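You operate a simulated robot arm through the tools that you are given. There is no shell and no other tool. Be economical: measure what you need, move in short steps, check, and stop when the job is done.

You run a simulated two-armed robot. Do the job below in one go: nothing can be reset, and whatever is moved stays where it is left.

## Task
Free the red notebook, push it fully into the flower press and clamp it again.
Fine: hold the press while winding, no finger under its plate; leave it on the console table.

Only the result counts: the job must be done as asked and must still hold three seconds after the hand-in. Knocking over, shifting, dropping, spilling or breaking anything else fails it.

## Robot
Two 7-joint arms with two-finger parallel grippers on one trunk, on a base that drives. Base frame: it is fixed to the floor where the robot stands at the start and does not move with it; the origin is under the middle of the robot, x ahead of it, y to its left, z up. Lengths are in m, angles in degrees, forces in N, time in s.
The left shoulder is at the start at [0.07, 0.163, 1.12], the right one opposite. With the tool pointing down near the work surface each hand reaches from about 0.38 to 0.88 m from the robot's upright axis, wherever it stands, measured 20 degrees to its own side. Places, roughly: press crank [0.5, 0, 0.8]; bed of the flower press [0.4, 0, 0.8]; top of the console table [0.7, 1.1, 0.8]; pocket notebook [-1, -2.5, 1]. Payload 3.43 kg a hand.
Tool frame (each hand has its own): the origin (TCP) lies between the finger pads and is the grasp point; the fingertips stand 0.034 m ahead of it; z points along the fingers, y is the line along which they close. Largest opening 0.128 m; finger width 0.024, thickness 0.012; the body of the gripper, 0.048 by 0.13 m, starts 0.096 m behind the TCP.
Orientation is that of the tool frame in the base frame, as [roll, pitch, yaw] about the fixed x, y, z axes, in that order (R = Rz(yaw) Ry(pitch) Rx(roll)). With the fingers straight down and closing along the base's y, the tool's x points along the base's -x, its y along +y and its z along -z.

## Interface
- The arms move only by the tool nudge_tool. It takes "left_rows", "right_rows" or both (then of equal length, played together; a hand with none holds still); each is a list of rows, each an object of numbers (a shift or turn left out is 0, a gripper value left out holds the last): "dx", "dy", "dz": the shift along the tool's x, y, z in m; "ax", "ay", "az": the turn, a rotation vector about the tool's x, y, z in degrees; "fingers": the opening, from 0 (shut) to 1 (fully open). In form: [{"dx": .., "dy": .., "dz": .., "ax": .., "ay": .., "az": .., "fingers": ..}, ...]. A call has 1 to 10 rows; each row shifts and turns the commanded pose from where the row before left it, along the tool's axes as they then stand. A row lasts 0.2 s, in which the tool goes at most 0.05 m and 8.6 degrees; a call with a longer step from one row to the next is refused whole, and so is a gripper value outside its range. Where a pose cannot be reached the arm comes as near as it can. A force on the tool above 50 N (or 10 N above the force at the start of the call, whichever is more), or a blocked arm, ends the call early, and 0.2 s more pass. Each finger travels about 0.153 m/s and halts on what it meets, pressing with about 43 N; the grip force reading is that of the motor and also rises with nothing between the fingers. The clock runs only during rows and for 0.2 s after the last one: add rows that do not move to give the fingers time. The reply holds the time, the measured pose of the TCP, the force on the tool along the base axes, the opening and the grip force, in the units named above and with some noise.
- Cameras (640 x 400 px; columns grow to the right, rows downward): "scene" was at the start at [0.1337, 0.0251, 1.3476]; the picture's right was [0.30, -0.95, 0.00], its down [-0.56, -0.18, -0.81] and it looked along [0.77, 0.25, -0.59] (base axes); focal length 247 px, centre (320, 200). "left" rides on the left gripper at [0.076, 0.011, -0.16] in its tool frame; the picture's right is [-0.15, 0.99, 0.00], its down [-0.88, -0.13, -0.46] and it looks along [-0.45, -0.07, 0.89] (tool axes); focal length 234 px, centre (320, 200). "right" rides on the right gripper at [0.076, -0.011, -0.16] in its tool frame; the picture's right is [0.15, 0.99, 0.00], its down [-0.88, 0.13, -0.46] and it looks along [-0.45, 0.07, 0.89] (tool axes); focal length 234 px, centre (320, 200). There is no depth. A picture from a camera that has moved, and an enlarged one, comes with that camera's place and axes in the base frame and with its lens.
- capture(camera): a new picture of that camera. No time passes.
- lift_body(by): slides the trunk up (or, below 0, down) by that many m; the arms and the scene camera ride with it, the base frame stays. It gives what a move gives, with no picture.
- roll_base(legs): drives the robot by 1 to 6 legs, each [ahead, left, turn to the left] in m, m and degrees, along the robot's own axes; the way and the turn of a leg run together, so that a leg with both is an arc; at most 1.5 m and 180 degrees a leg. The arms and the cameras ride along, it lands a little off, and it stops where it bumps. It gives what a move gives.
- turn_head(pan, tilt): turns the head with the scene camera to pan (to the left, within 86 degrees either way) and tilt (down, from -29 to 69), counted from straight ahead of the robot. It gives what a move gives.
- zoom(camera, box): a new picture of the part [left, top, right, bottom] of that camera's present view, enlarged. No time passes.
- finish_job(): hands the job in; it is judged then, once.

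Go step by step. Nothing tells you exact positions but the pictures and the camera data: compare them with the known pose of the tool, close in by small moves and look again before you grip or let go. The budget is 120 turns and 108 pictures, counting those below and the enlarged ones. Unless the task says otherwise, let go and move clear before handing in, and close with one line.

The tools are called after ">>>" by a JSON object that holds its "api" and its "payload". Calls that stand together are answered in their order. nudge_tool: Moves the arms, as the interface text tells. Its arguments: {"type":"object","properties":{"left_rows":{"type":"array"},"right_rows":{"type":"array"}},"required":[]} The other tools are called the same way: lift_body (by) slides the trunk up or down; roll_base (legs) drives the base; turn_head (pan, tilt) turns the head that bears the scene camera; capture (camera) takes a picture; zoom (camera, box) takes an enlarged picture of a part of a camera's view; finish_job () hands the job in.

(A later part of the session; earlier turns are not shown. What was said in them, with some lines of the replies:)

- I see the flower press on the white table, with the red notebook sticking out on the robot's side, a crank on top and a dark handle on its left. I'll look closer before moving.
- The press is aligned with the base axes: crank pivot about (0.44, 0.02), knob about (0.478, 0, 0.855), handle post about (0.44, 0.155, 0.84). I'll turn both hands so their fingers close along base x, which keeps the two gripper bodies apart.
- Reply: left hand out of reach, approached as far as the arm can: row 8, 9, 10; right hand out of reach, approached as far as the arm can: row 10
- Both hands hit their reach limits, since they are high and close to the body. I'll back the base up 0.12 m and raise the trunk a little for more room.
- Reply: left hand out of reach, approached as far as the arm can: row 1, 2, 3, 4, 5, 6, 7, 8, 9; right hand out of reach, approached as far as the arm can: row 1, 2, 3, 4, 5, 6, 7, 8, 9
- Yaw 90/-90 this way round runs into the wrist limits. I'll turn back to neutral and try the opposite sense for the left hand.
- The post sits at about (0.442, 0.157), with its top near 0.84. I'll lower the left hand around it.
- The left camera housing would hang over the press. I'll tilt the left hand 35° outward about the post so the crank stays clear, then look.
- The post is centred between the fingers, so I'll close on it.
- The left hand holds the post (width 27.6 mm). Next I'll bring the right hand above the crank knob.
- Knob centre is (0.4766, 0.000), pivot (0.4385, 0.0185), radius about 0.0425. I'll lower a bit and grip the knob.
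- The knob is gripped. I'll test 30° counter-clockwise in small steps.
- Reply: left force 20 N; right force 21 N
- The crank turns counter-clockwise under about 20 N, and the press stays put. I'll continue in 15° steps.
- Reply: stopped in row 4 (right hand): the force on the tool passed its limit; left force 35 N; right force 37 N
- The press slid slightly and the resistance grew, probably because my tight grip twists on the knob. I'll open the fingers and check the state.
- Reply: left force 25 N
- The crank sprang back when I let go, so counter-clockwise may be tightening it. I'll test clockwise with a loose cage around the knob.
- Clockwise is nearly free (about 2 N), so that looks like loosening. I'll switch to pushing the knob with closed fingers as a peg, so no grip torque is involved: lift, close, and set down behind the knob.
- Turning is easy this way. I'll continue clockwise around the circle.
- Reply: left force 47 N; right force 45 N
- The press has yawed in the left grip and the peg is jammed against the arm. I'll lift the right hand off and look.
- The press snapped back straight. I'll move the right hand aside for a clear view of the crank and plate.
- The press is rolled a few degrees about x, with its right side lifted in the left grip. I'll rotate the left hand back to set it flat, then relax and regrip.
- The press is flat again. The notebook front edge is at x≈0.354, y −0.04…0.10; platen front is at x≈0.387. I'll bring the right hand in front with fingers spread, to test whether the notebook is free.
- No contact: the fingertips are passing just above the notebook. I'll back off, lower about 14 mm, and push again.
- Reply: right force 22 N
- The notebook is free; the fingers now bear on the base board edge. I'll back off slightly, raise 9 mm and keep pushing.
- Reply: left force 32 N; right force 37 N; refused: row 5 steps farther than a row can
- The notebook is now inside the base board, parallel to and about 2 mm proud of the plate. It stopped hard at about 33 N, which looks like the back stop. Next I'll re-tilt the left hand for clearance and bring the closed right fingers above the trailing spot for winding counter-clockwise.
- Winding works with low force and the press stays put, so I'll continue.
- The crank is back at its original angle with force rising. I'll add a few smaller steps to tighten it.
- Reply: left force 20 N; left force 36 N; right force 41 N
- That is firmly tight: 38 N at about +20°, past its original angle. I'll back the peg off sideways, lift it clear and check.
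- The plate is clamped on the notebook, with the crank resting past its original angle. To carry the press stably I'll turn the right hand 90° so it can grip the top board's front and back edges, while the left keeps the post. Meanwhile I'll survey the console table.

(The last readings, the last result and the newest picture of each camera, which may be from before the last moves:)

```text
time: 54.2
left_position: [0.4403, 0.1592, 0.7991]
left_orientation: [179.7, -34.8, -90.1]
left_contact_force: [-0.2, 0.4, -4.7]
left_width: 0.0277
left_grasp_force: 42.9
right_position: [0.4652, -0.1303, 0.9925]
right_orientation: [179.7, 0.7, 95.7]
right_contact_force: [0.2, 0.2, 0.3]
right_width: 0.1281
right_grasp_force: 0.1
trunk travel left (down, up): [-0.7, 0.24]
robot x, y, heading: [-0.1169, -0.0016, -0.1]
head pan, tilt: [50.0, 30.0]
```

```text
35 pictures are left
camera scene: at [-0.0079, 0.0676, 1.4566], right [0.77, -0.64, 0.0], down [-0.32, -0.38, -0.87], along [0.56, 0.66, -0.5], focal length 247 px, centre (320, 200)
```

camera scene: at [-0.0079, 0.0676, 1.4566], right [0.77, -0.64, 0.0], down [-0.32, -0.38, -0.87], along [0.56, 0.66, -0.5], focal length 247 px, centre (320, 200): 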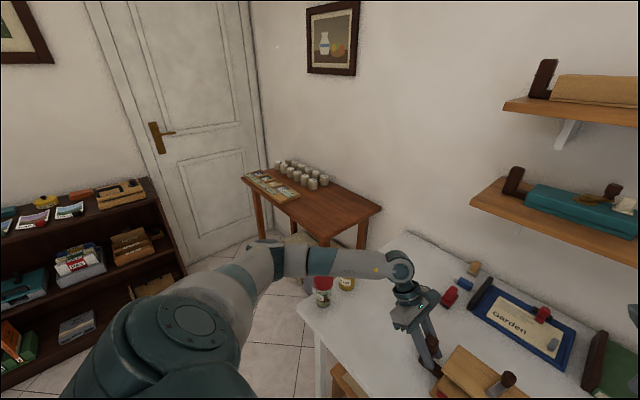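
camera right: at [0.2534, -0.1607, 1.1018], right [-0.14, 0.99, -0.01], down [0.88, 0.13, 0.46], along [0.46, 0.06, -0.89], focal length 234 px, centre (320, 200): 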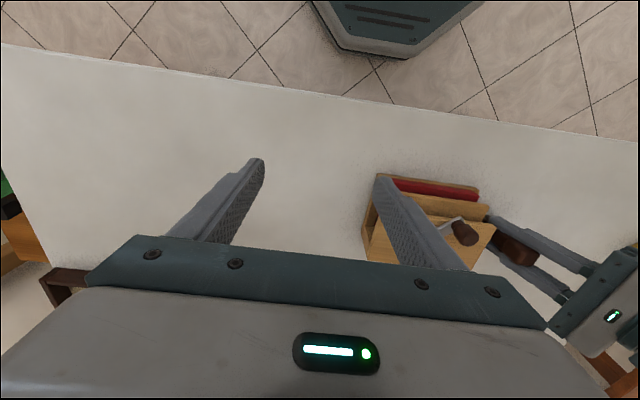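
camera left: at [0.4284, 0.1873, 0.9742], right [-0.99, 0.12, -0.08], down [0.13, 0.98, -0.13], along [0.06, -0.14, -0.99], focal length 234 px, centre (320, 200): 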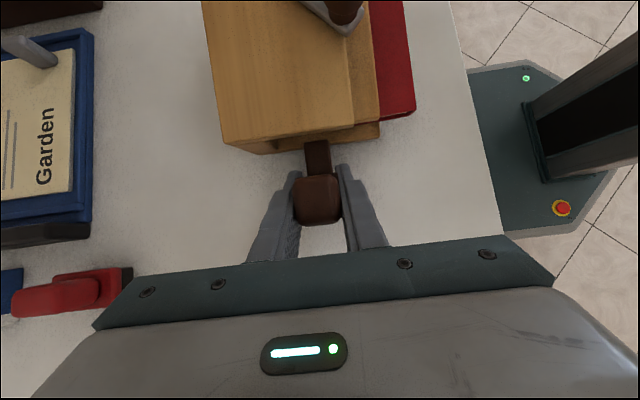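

The console top spans about x 0.51–0.91, y 0.68–1.46 at z≈0.8, with its right part (y < 1.0) free. Now I'll position the right hand over the top board's right end.

>>> {"api": "nudge_tool", "payload": {"right_rows": [{"az": 5.6}, {"dx": 0.0317, "dy": -0.004, "dz": 0.015}, {"dx": 0.0317, "dy": -0.004, "dz": 0.015}, {"dx": 0.0317, "dy": -0.004, "dz": 0.015}, {}]}}

>>> {"api": "turn_head", "payload": {"pan": 5, "tilt": 48}}

>>> {"api": "capture", "payload": {"camera": "right"}}

>>> {"api": "zoom", "payload": {"camera": "scene", "box": [240, 170, 400, 290]}}

```text
time: 55.4
left_position: [0.4386, 0.1592, 0.7982]
left_orientation: [179.7, -34.8, -90.1]
left_contact_force: [-0.1, 0.2, -4.0]
left_width: 0.0278
left_grasp_force: 43.0
right_position: [0.4513, -0.0389, 0.9469]
right_orientation: [179.6, 0.5, 90.0]
right_contact_force: [0.2, 0.2, -0.3]
right_width: 0.1281
right_grasp_force: 0.0
trunk travel left (down, up): [-0.7, 0.24]
robot x, y, heading: [-0.1165, -0.0009, 0.3]
head pan, tilt: [50.0, 30.0]
```

```text
time: 56.5
left_position: [0.4386, 0.1594, 0.7997]
left_orientation: [179.8, -34.9, -90.1]
left_contact_force: [-0.9, -0.1, -4.6]
left_width: 0.0279
left_grasp_force: 43.2
right_position: [0.4514, -0.0384, 0.9464]
right_orientation: [179.6, 0.7, 90.0]
right_contact_force: [0.0, 0.8, -0.1]
right_width: 0.1278
right_grasp_force: 0.1
trunk travel left (down, up): [-0.7, 0.24]
robot x, y, heading: [-0.1148, 0.0005, -0.2]
head pan, tilt: [5.0, 48.0]
```

```text
34 pictures are left
camera right: at [0.4385, 0.0377, 1.1067], right [0.99, 0.15, 0.0], down [0.13, -0.88, 0.47], along [0.07, -0.46, -0.88], focal length 234 px, centre (320, 200)
```

right: 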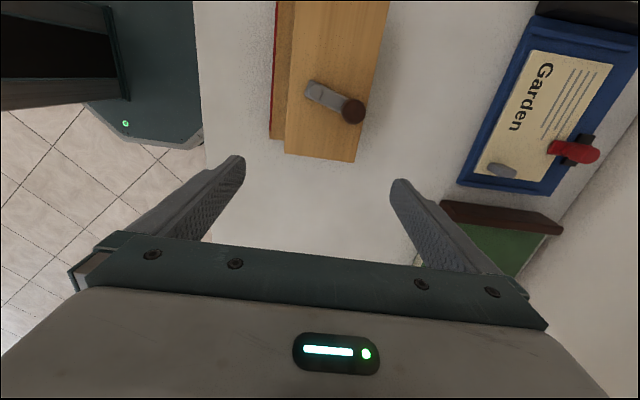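

```text
3.33 times, centred on (320, 230) of scene
camera zoom: at [0.0124, 0.0054, 1.4298], right [0.09, -1.0, 0.0], down [-0.74, -0.07, -0.67], along [0.67, 0.06, -0.74], focal length 824 px, centre (320, 100)
```

zoom: 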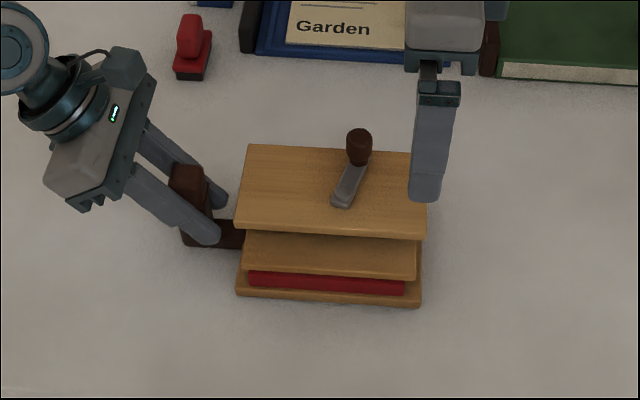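

>>> {"api": "nudge_tool", "payload": {"right_rows": [{"dz": 0.035, "dy": 0.0015}, {"dz": 0.035}, {"dz": 0.025}, {"dz": 0.015}]}}

>>> {"api": "capture", "payload": {"camera": "right"}}

>>> {"api": "zoom", "payload": {"camera": "scene", "box": [260, 180, 380, 270]}}

```text
time: 57.5
left_position: [0.4395, 0.1597, 0.7992]
left_orientation: [179.6, -34.8, -90.1]
left_contact_force: [0.1, -0.7, -5.0]
left_width: 0.0278
left_grasp_force: 43.1
right_position: [0.4569, -0.0386, 0.8336]
right_orientation: [179.6, 0.6, 90.1]
right_contact_force: [-0.3, 0.4, 0.0]
right_width: 0.1282
right_grasp_force: 0.1
trunk travel left (down, up): [-0.7, 0.24]
robot x, y, heading: [-0.1159, 0.0045, 0.2]
head pan, tilt: [5.0, 48.0]
```

```text
32 pictures are left
camera right: at [0.4434, 0.0378, 0.994], right [0.99, 0.15, 0.01], down [0.13, -0.88, 0.47], along [0.07, -0.46, -0.88], focal length 234 px, centre (320, 200)
```

right: 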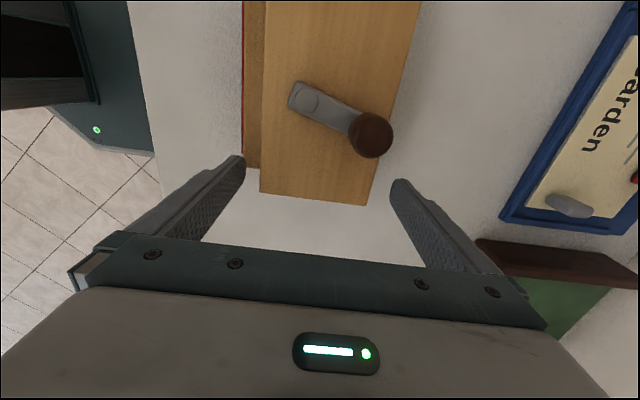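

```text
4.44 times, centred on (320, 225) of scene
camera zoom: at [0.0124, 0.0052, 1.4298], right [0.09, -1.0, 0.0], down [-0.74, -0.06, -0.67], along [0.67, 0.06, -0.74], focal length 1098 px, centre (320, 89)
```

zoom: 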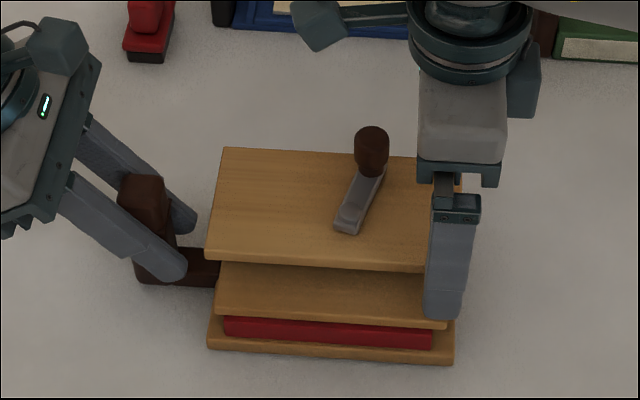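

>>> {"api": "nudge_tool", "payload": {"right_rows": [{"dy": -0.0035, "dx": 0.003, "fingers": 0.8}, {}, {"fingers": 0.72}, {"fingers": 0.0}, {}, {}]}}

>>> {"api": "capture", "payload": {"camera": "right"}}

>>> {"api": "zoom", "payload": {"camera": "scene", "box": [260, 180, 380, 270]}}

```text
time: 58.9
left_position: [0.4379, 0.1578, 0.7999]
left_orientation: [179.7, -34.8, -90.1]
left_contact_force: [-4.0, 1.2, -2.2]
left_width: 0.0276
left_grasp_force: 42.6
right_position: [0.4526, -0.0351, 0.8353]
right_orientation: [179.7, 0.6, 90.0]
right_contact_force: [3.9, -0.6, -0.6]
right_width: 0.0896
right_grasp_force: 42.6
trunk travel left (down, up): [-0.7, 0.24]
robot x, y, heading: [-0.1141, -0.0005, -0.0]
head pan, tilt: [5.0, 48.0]
```

```text
30 pictures are left
camera right: at [0.4392, 0.0407, 0.9947], right [0.99, 0.15, 0.01], down [0.13, -0.88, 0.47], along [0.07, -0.46, -0.88], focal length 234 px, centre (320, 200)
```

right: 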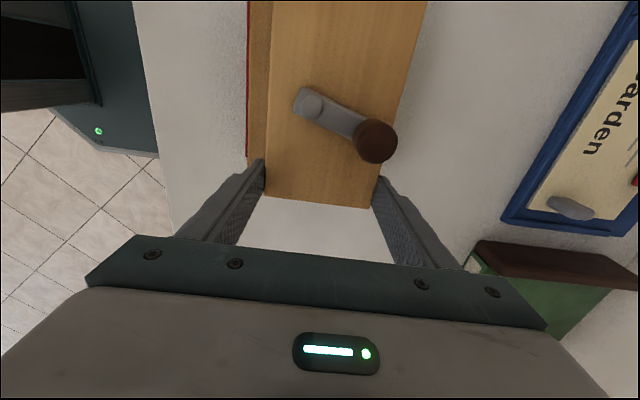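

```text
4.44 times, centred on (320, 225) of scene
camera zoom: at [0.0123, 0.0053, 1.4298], right [0.09, -1.0, 0.0], down [-0.74, -0.06, -0.67], along [0.67, 0.06, -0.74], focal length 1098 px, centre (320, 89)
```

zoom: 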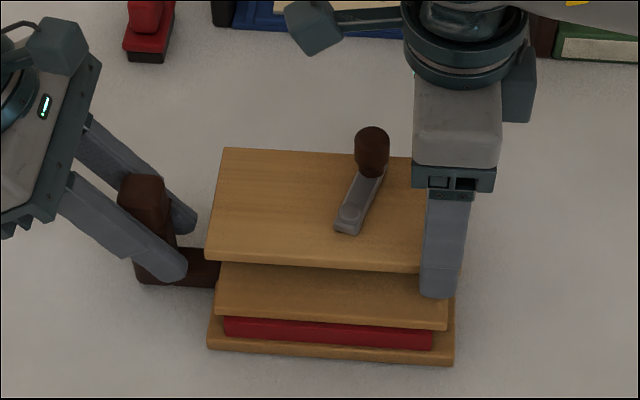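

Both hands hold the press (board 89.6 mm wide, crank clear). I'll lift it with the trunk, a little first as a check.

>>> {"api": "lift_body", "payload": {"by": 0.04}}

>>> {"api": "zoom", "payload": {"camera": "scene", "box": [250, 170, 390, 280]}}

```text
time: 59.7
left_position: [0.4398, 0.1605, 0.8388]
left_orientation: [179.6, -34.8, -90.0]
left_contact_force: [-5.3, 1.3, -0.7]
left_width: 0.0278
left_grasp_force: 43.3
right_position: [0.4533, -0.0367, 0.8744]
right_orientation: [179.7, 0.6, 90.0]
right_contact_force: [5.6, -1.2, -5.0]
right_width: 0.0898
right_grasp_force: 43.1
trunk travel left (down, up): [-0.74, 0.2]
robot x, y, heading: [-0.1175, 0.0022, 0.2]
head pan, tilt: [5.0, 48.0]
```

```text
3.64 times, centred on (320, 225) of scene
camera zoom: at [0.013, 0.0054, 1.4697], right [0.09, -1.0, 0.0], down [-0.74, -0.06, -0.67], along [0.67, 0.06, -0.74], focal length 899 px, centre (320, 109)
```

zoom: 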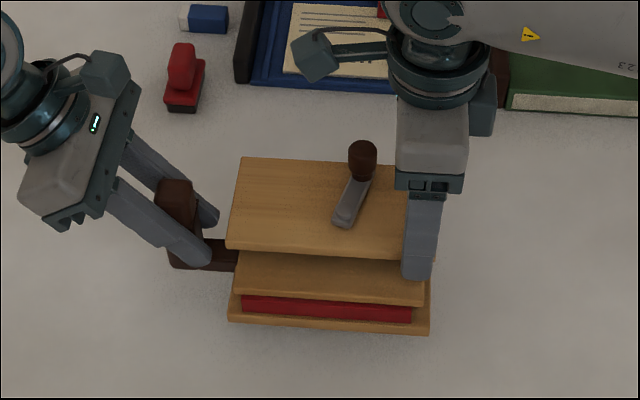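

The press lifts level and weighs about 0.6 kg. I'll raise it further and drive left.

>>> {"api": "lift_body", "payload": {"by": 0.17}}

>>> {"api": "roll_base", "payload": {"legs": [[0, 0.4, 0], [0, 0.4, 0]]}}

>>> {"api": "turn_head", "payload": {"pan": 15, "tilt": 50}}

>>> {"api": "capture", "payload": {"camera": "scene"}}

```text
time: 61.6
left_position: [0.4393, 0.1592, 1.0091]
left_orientation: [179.6, -34.8, -90.2]
left_contact_force: [-7.4, 1.4, -0.6]
left_width: 0.0279
left_grasp_force: 43.7
right_position: [0.4525, -0.0355, 1.0449]
right_orientation: [179.6, 0.6, 90.0]
right_contact_force: [8.1, -3.2, -4.7]
right_width: 0.0895
right_grasp_force: 43.2
trunk travel left (down, up): [-0.91, 0.03]
robot x, y, heading: [-0.1174, 0.0022, 0.0]
head pan, tilt: [5.0, 48.0]
```

```text
time: 66.2
left_position: [0.4409, 0.9489, 1.0091]
left_orientation: [179.6, -34.8, -90.5]
left_contact_force: [-4.7, 3.8, -3.1]
left_width: 0.0278
left_grasp_force: 42.7
right_position: [0.4536, 0.7531, 1.045]
right_orientation: [179.5, 0.6, 89.6]
right_contact_force: [5.9, -2.8, -2.8]
right_width: 0.0899
right_grasp_force: 43.0
trunk travel left (down, up): [-0.91, 0.03]
robot x, y, heading: [-0.1171, 0.7931, -0.4]
head pan, tilt: [5.0, 48.0]
```

```text
time: 66.9
left_position: [0.44, 0.9501, 1.0093]
left_orientation: [179.7, -34.8, -90.5]
left_contact_force: [0.1, -1.6, -1.3]
left_width: 0.0277
left_grasp_force: 42.5
right_position: [0.4523, 0.7538, 1.0456]
right_orientation: [179.6, 0.6, 89.5]
right_contact_force: [0.8, 1.9, -2.7]
right_width: 0.0894
right_grasp_force: 43.1
trunk travel left (down, up): [-0.91, 0.03]
robot x, y, heading: [-0.1176, 0.7942, -0.3]
head pan, tilt: [15.0, 50.0]
```

```text
27 pictures are left
camera scene: at [0.0091, 0.8116, 1.6371], right [0.25, -0.97, 0.0], down [-0.74, -0.19, -0.64], along [0.62, 0.16, -0.77], focal length 247 px, centre (320, 200)
```

scene: 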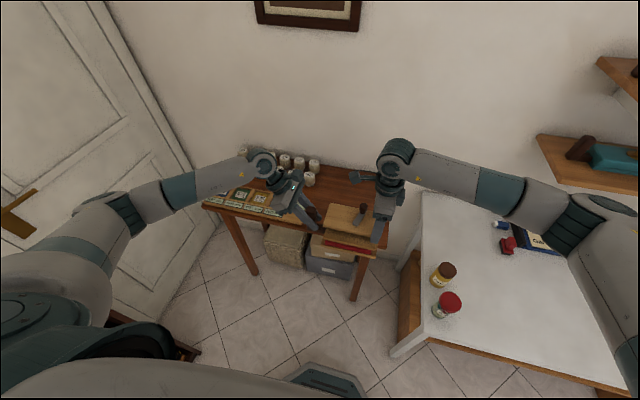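

>>> {"api": "zoom", "payload": {"camera": "scene", "box": [190, 140, 430, 300]}}

>>> {"api": "capture", "payload": {"camera": "left"}}

>>> {"api": "capture", "payload": {"camera": "right"}}

```text
2.50 times, centred on (310, 220) of scene
camera zoom: at [0.0091, 0.8116, 1.6371], right [0.25, -0.97, 0.0], down [-0.74, -0.19, -0.64], along [0.62, 0.16, -0.77], focal length 618 px, centre (345, 150)
```

zoom: 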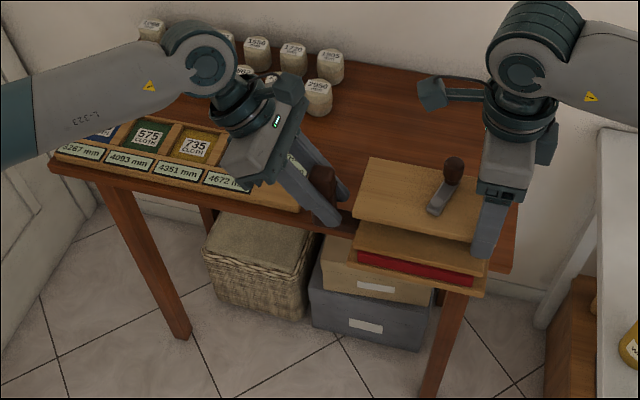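

```text
25 pictures are left
camera left: at [0.4302, 0.979, 1.1827], right [-0.99, 0.13, -0.08], down [0.14, 0.98, -0.13], along [0.06, -0.14, -0.99], focal length 234 px, centre (320, 200)
```

left: 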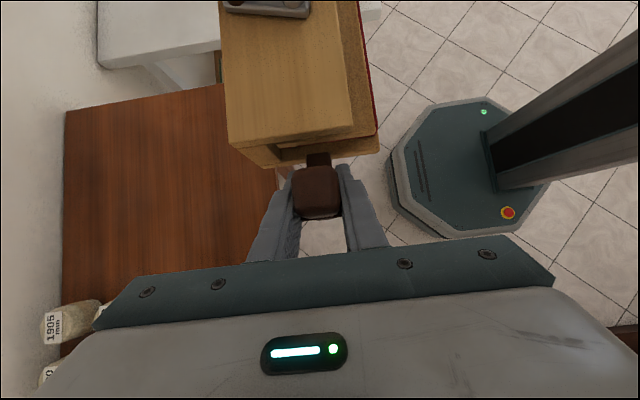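

```text
24 pictures are left
camera right: at [0.44, 0.8307, 1.2046], right [0.99, 0.14, 0.0], down [0.12, -0.88, 0.47], along [0.07, -0.46, -0.88], focal length 234 px, centre (320, 200)
```

right: 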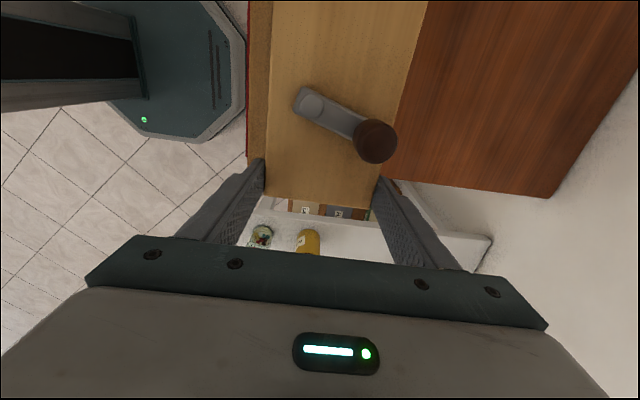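

The console top checks out at z≈0.80, its right edge at y≈0.685, front at x≈0.515, tray and cups at y>1.02. The press spans y 0.74–0.97, so I'll drive ahead 0.19 m.

>>> {"api": "roll_base", "payload": {"legs": [[0.19, 0, 0]]}}

>>> {"api": "lift_body", "payload": {"by": -0.11}}

>>> {"api": "capture", "payload": {"camera": "scene"}}

>>> {"api": "capture", "payload": {"camera": "right"}}

```text
time: 68.5
left_position: [0.636, 0.9488, 1.011]
left_orientation: [180.0, -34.9, -90.6]
left_contact_force: [-1.9, -1.6, -1.5]
left_width: 0.0276
left_grasp_force: 42.8
right_position: [0.6482, 0.7536, 1.0471]
right_orientation: [179.5, 0.5, 89.8]
right_contact_force: [1.2, 2.5, -2.9]
right_width: 0.0895
right_grasp_force: 42.9
trunk travel left (down, up): [-0.91, 0.03]
robot x, y, heading: [0.0813, 0.7903, -0.2]
head pan, tilt: [15.0, 50.0]
```

```text
time: 69.9
left_position: [0.6373, 0.9491, 0.8982]
left_orientation: [179.6, -34.8, -90.4]
left_contact_force: [-0.8, -2.2, -1.9]
left_width: 0.0278
left_grasp_force: 43.3
right_position: [0.6506, 0.753, 0.9361]
right_orientation: [179.6, 0.6, 89.5]
right_contact_force: [0.5, 1.1, -3.0]
right_width: 0.0897
right_grasp_force: 43.4
trunk travel left (down, up): [-0.8, 0.14]
robot x, y, heading: [0.0811, 0.7921, -0.3]
head pan, tilt: [15.0, 50.0]
```

```text
23 pictures are left
camera scene: at [0.2064, 0.8097, 1.5272], right [0.25, -0.97, 0.0], down [-0.74, -0.19, -0.64], along [0.62, 0.16, -0.77], focal length 247 px, centre (320, 200)
```

scene: 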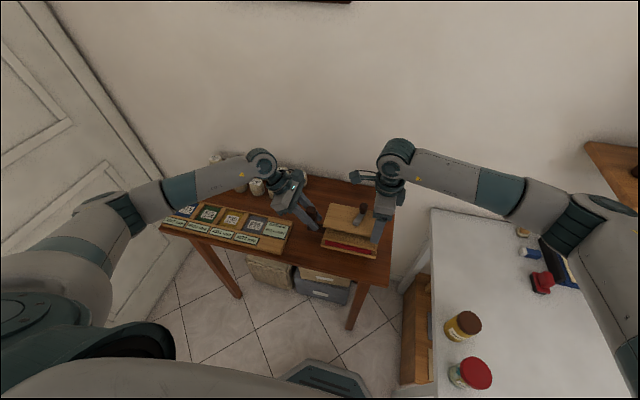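

```text
22 pictures are left
camera right: at [0.6374, 0.8295, 1.0948], right [0.99, 0.14, 0.0], down [0.12, -0.88, 0.47], along [0.07, -0.46, -0.88], focal length 234 px, centre (320, 200)
```

right: 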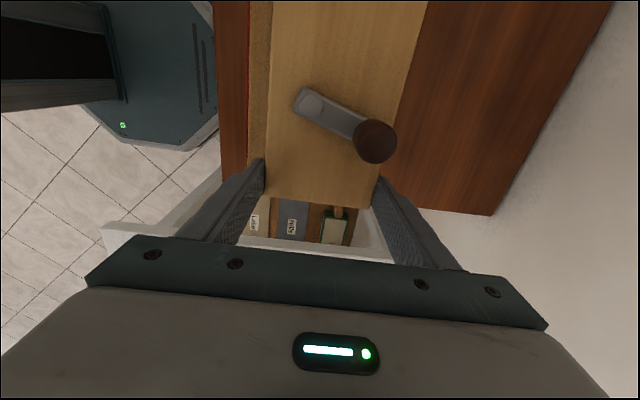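

>>> {"api": "zoom", "payload": {"camera": "scene", "box": [220, 150, 420, 280]}}

>>> {"api": "lift_body", "payload": {"by": -0.03}}

```text
3.08 times, centred on (320, 215) of scene
camera zoom: at [0.2064, 0.8097, 1.5272], right [0.25, -0.97, 0.0], down [-0.74, -0.19, -0.64], along [0.62, 0.16, -0.77], focal length 760 px, centre (320, 154)
```

zoom: 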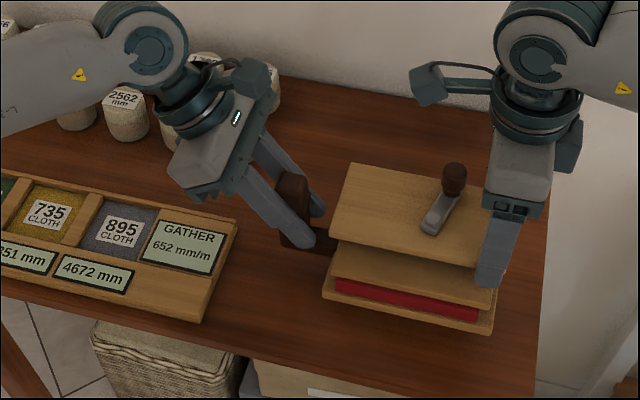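

```text
time: 70.7
left_position: [0.6376, 0.9489, 0.8705]
left_orientation: [179.7, -34.8, -90.3]
left_contact_force: [-1.3, -1.8, -1.6]
left_width: 0.0282
left_grasp_force: 43.0
right_position: [0.6492, 0.7535, 0.9066]
right_orientation: [179.6, 0.5, 89.6]
right_contact_force: [1.0, 1.5, -3.3]
right_width: 0.0896
right_grasp_force: 43.1
trunk travel left (down, up): [-0.77, 0.17]
robot x, y, heading: [0.0844, 0.79, -0.5]
head pan, tilt: [15.0, 50.0]
```

>>> {"api": "lift_body", "payload": {"by": -0.008}}

>>> {"api": "zoom", "payload": {"camera": "scene", "box": [260, 160, 420, 270]}}

```text
time: 71.3
left_position: [0.6384, 0.9488, 0.8611]
left_orientation: [179.7, -34.8, -90.4]
left_contact_force: [-1.1, -1.3, -1.3]
left_width: 0.0277
left_grasp_force: 43.6
right_position: [0.6513, 0.7522, 0.8971]
right_orientation: [179.5, 0.7, 89.5]
right_contact_force: [2.1, 2.5, -3.2]
right_width: 0.0898
right_grasp_force: 43.4
trunk travel left (down, up): [-0.762, 0.178]
robot x, y, heading: [0.0818, 0.7906, -0.2]
head pan, tilt: [15.0, 50.0]
```

```text
3.64 times, centred on (340, 215) of scene
camera zoom: at [0.2062, 0.8097, 1.4891], right [0.25, -0.97, 0.0], down [-0.74, -0.19, -0.64], along [0.62, 0.16, -0.77], focal length 899 px, centre (247, 146)
```

zoom: 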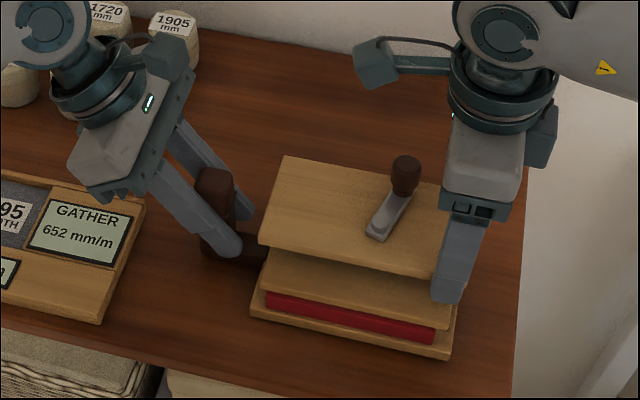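

>>> {"api": "lift_body", "payload": {"by": -0.005}}

>>> {"api": "lift_body", "payload": {"by": -0.005}}

```text
time: 71.8
left_position: [0.6378, 0.9485, 0.8594]
left_orientation: [180.0, -34.9, -90.6]
left_contact_force: [-1.2, 1.7, 14.9]
left_width: 0.0277
left_grasp_force: 42.8
right_position: [0.6506, 0.7521, 0.8947]
right_orientation: [179.3, 0.5, 89.6]
right_contact_force: [3.1, -1.2, 7.3]
right_width: 0.0896
right_grasp_force: 42.8
trunk travel left (down, up): [-0.757, 0.183]
robot x, y, heading: [0.0811, 0.7906, -0.3]
head pan, tilt: [15.0, 50.0]
```

```text
time: 72.3
left_position: [0.6374, 0.947, 0.8555]
left_orientation: [-179.9, -35.0, -90.7]
left_contact_force: [-0.9, 2.7, 34.1]
left_width: 0.0283
left_grasp_force: 43.3
right_position: [0.6498, 0.7511, 0.8898]
right_orientation: [179.3, 0.6, 89.5]
right_contact_force: [8.7, -5.2, 16.6]
right_width: 0.0897
right_grasp_force: 43.0
trunk travel left (down, up): [-0.752, 0.188]
robot x, y, heading: [0.0814, 0.7925, -0.5]
head pan, tilt: [15.0, 50.0]
```

The press is on the console and I pressed a little too far. I'll relax upward, then open the right hand first.

>>> {"api": "lift_body", "payload": {"by": 0.006}}

>>> {"api": "nudge_tool", "payload": {"right_rows": [{"fingers": 0.8}, {"fingers": 1}, {}]}}

>>> {"api": "zoom", "payload": {"camera": "scene", "box": [260, 160, 420, 270]}}

```text
time: 72.9
left_position: [0.6369, 0.9481, 0.8551]
left_orientation: [179.5, -34.7, -90.3]
left_contact_force: [-6.6, -4.2, 12.5]
left_width: 0.0279
left_grasp_force: 42.6
right_position: [0.6488, 0.7529, 0.8919]
right_orientation: [179.8, 0.7, 89.6]
right_contact_force: [7.1, 1.8, -12.3]
right_width: 0.0895
right_grasp_force: 43.0
trunk travel left (down, up): [-0.758, 0.182]
robot x, y, heading: [0.081, 0.797, -0.1]
head pan, tilt: [15.0, 50.0]
```

```text
time: 73.7
left_position: [0.6373, 0.9493, 0.8564]
left_orientation: [179.7, -34.7, -90.3]
left_contact_force: [-0.5, -0.5, -3.8]
left_width: 0.0276
left_grasp_force: 43.1
right_position: [0.6504, 0.7541, 0.8929]
right_orientation: [179.7, 0.5, 89.7]
right_contact_force: [-0.5, 0.1, 0.1]
right_width: 0.1282
right_grasp_force: 0.2
trunk travel left (down, up): [-0.758, 0.182]
robot x, y, heading: [0.0806, 0.79, -0.2]
head pan, tilt: [15.0, 50.0]
```

```text
3.64 times, centred on (340, 215) of scene
camera zoom: at [0.2066, 0.8099, 1.4849], right [0.25, -0.97, 0.0], down [-0.74, -0.19, -0.64], along [0.62, 0.16, -0.77], focal length 899 px, centre (247, 146)
```

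zoom: 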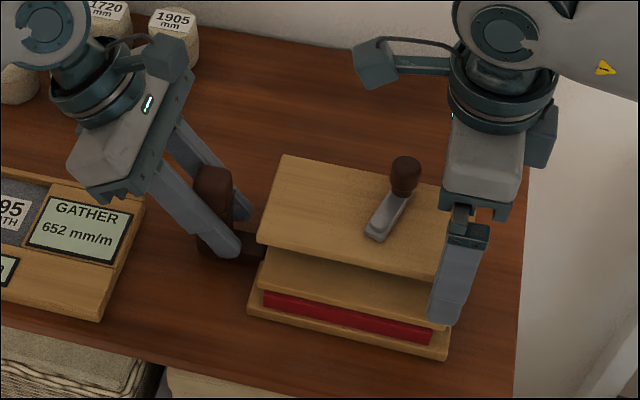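

>>> {"api": "nudge_tool", "payload": {"right_rows": [{"dz": -0.03}, {"dz": -0.04}, {"dz": -0.04}, {"dz": -0.04}]}}

>>> {"api": "nudge_tool", "payload": {"left_rows": [{"fingers": 0.3}, {"fingers": 0.55}, {}, {"dx": 0.0171, "dz": -0.0246}, {"dx": 0.0228, "dz": -0.0328}, {"dx": 0.0228, "dz": -0.0328}, {"dx": 0.0228, "dz": -0.0328}]}}

>>> {"api": "zoom", "payload": {"camera": "scene", "box": [240, 150, 440, 280]}}

>>> {"api": "capture", "payload": {"camera": "left"}}

>>> {"api": "capture", "payload": {"camera": "right"}}

```text
time: 74.7
left_position: [0.6365, 0.949, 0.8587]
left_orientation: [179.7, -34.8, -90.5]
left_contact_force: [0.1, -0.1, -4.5]
left_width: 0.0277
left_grasp_force: 42.9
right_position: [0.6492, 0.7553, 1.0414]
right_orientation: [179.5, 0.6, 89.7]
right_contact_force: [-0.4, 0.7, 0.0]
right_width: 0.1283
right_grasp_force: 0.1
trunk travel left (down, up): [-0.758, 0.182]
robot x, y, heading: [0.0846, 0.795, -0.2]
head pan, tilt: [15.0, 50.0]
```

```text
time: 76.3
left_position: [0.6391, 0.946, 1.0091]
left_orientation: [179.8, -34.9, -90.3]
left_contact_force: [-0.5, -0.4, 0.7]
left_width: 0.0704
left_grasp_force: 0.0
right_position: [0.6477, 0.753, 1.0406]
right_orientation: [179.6, 0.6, 89.6]
right_contact_force: [0.4, 0.7, 0.7]
right_width: 0.1281
right_grasp_force: 0.1
trunk travel left (down, up): [-0.758, 0.182]
robot x, y, heading: [0.083, 0.7881, -0.1]
head pan, tilt: [15.0, 50.0]
```

```text
3.08 times, centred on (340, 215) of scene
camera zoom: at [0.2056, 0.8091, 1.4851], right [0.25, -0.97, 0.0], down [-0.74, -0.19, -0.64], along [0.62, 0.16, -0.77], focal length 760 px, centre (258, 154)
```

zoom: 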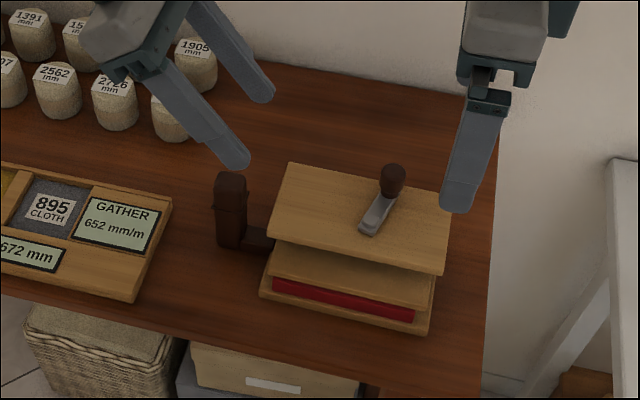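

```text
17 pictures are left
camera left: at [0.6285, 0.9747, 1.1829], right [-0.99, 0.13, -0.08], down [0.14, 0.98, -0.13], along [0.06, -0.14, -0.99], focal length 234 px, centre (320, 200)
```

left: 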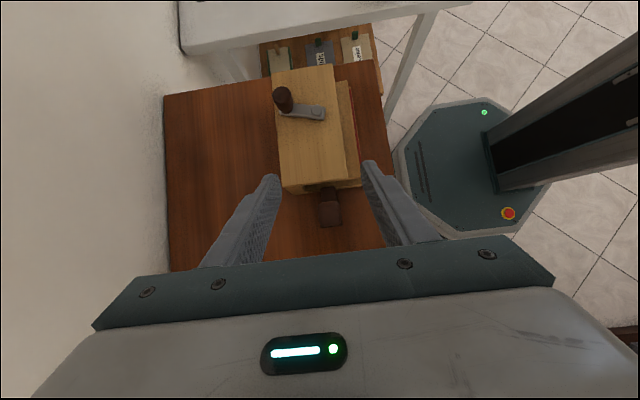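

```text
16 pictures are left
camera right: at [0.6351, 0.8293, 1.2007], right [0.99, 0.14, 0.01], down [0.12, -0.88, 0.47], along [0.07, -0.46, -0.89], focal length 234 px, centre (320, 200)
```

right: 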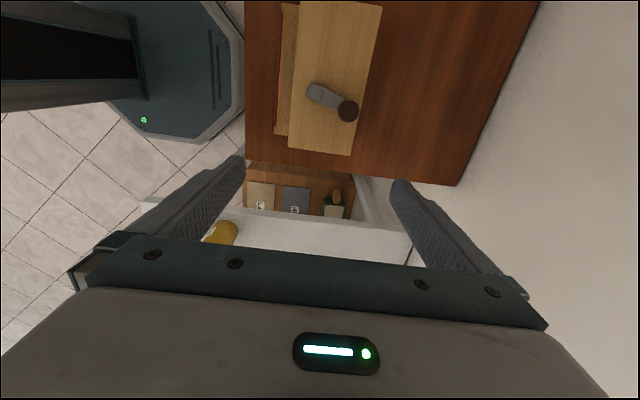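

The press stands freely on the console. I'll take one last close look at the notebook's seating.

>>> {"api": "zoom", "payload": {"camera": "right", "box": [250, 0, 400, 100]}}

>>> {"api": "zoom", "payload": {"camera": "scene", "box": [310, 200, 400, 265]}}

>>> {"api": "zoom", "payload": {"camera": "left", "box": [260, 50, 400, 240]}}

```text
4.00 times, centred on (325, 50) of right
camera zoom: at [0.6351, 0.8293, 1.2007], right [0.99, 0.14, 0.01], down [0.12, -0.88, 0.47], along [0.07, -0.46, -0.89], focal length 937 px, centre (300, 800)
```

zoom: 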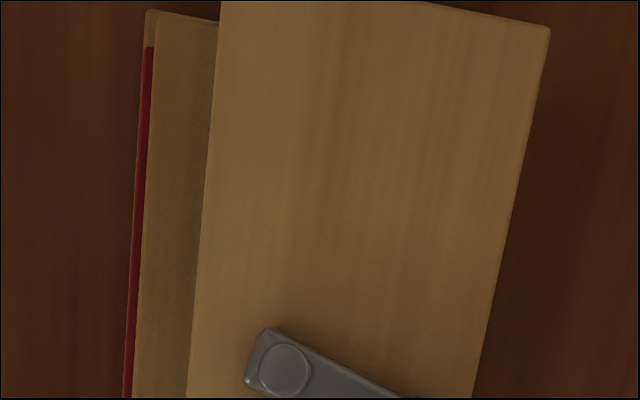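

```text
6.15 times, centred on (355, 232) of scene
camera zoom: at [0.2056, 0.8091, 1.4851], right [0.25, -0.97, 0.0], down [-0.74, -0.19, -0.64], along [0.62, 0.16, -0.77], focal length 1521 px, centre (105, 0)
```

zoom: 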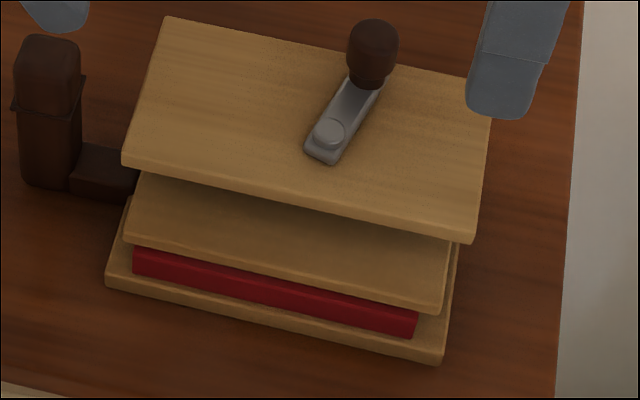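

```text
2.11 times, centred on (330, 145) of left
camera zoom: at [0.6285, 0.9747, 1.1829], right [-0.99, 0.13, -0.08], down [0.14, 0.98, -0.13], along [0.06, -0.14, -0.99], focal length 493 px, centre (299, 316)
```

zoom: 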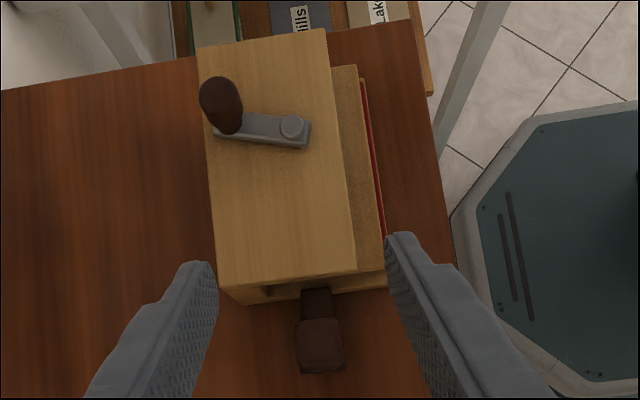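

The notebook sits inside the base outline, but I want to confirm from the side that its back reaches the stop. I'll use the right hand's camera from the free right-hand side.

>>> {"api": "nudge_tool", "payload": {"right_rows": [{"dx": -0.04, "fingers": 0.3}, {"dx": -0.04}, {"dx": -0.04}, {"dx": -0.04}, {"dx": -0.04}, {"ay": 8.5}, {"ay": 8.5}, {"ay": 8.5}, {"ay": 8.5}, {"ay": 8.5}]}}

>>> {"api": "nudge_tool", "payload": {"right_rows": [{"ay": 8.5}, {"ay": 8.5}, {"ay": 8.5}, {"ay": 8.5}, {"ay": 8.5}]}}

>>> {"api": "capture", "payload": {"camera": "right"}}

```text
time: 78.5
left_position: [0.6386, 0.9451, 1.0085]
left_orientation: [179.8, -34.8, -90.4]
left_contact_force: [0.2, 0.1, 0.5]
left_width: 0.0705
left_grasp_force: 0.1
right_position: [0.6468, 0.5525, 1.0445]
right_orientation: [179.4, -42.1, 90.1]
right_contact_force: [0.1, 0.6, -0.3]
right_width: 0.0384
right_grasp_force: 0.1
trunk travel left (down, up): [-0.758, 0.182]
robot x, y, heading: [0.0826, 0.7919, -0.2]
head pan, tilt: [15.0, 50.0]
```

```text
time: 79.7
left_position: [0.6382, 0.9458, 1.0089]
left_orientation: [179.7, -34.9, -90.4]
left_contact_force: [-0.4, 0.4, -0.5]
left_width: 0.0703
left_grasp_force: 0.0
right_position: [0.6474, 0.5542, 1.0455]
right_orientation: [175.6, -84.5, 94.1]
right_contact_force: [0.1, 0.6, -0.3]
right_width: 0.0384
right_grasp_force: 0.0
trunk travel left (down, up): [-0.758, 0.182]
robot x, y, heading: [0.0808, 0.7924, -0.4]
head pan, tilt: [15.0, 50.0]
```

```text
12 pictures are left
camera right: at [0.6339, 0.4021, 1.1368], right [0.99, 0.01, 0.15], down [0.13, -0.54, -0.83], along [0.08, 0.84, -0.53], focal length 234 px, centre (320, 200)
```

right: 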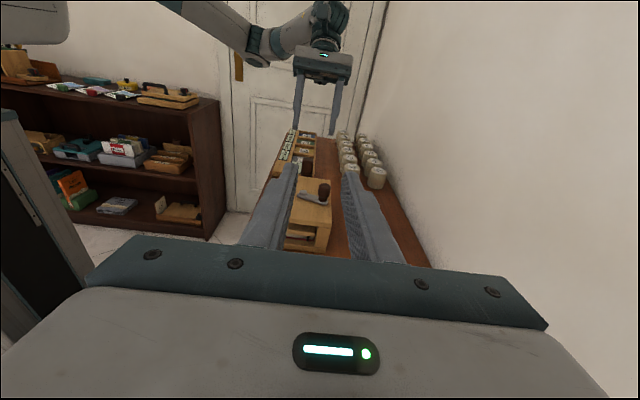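

>>> {"api": "nudge_tool", "payload": {"right_rows": [{"dx": -0.03, "fingers": 1}, {"dx": -0.03}, {"dx": -0.03}, {"dx": -0.02}]}}

>>> {"api": "zoom", "payload": {"camera": "right", "box": [250, 120, 390, 250]}}

```text
time: 80.7
left_position: [0.6391, 0.9461, 1.0091]
left_orientation: [179.7, -34.8, -90.4]
left_contact_force: [-0.8, 0.4, -0.6]
left_width: 0.0704
left_grasp_force: 0.1
right_position: [0.6485, 0.5435, 0.9351]
right_orientation: [175.7, -84.4, 93.7]
right_contact_force: [0.3, 0.1, -0.6]
right_width: 0.1281
right_grasp_force: 0.1
trunk travel left (down, up): [-0.758, 0.182]
robot x, y, heading: [0.0817, 0.7932, -0.1]
head pan, tilt: [15.0, 50.0]
```

```text
3.08 times, centred on (320, 185) of right
camera zoom: at [0.6341, 0.391, 1.0268], right [0.99, 0.01, 0.15], down [0.13, -0.54, -0.83], along [0.08, 0.84, -0.54], focal length 720 px, centre (320, 246)
```

zoom: 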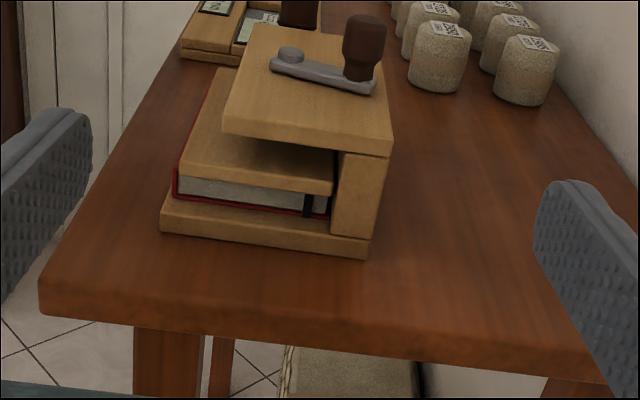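

The side view shows the notebook's back against the rear wall and the plate pressed down on it. The press stands fully on the console table and both hands are clear, so I'm handing in.

>>> {"api": "finish_job", "payload": {}}

```text
The job is handed in.
```

The red notebook was freed and pushed in against the back stop, then clamped again; the flower press now stands on the console table with both hands clear.
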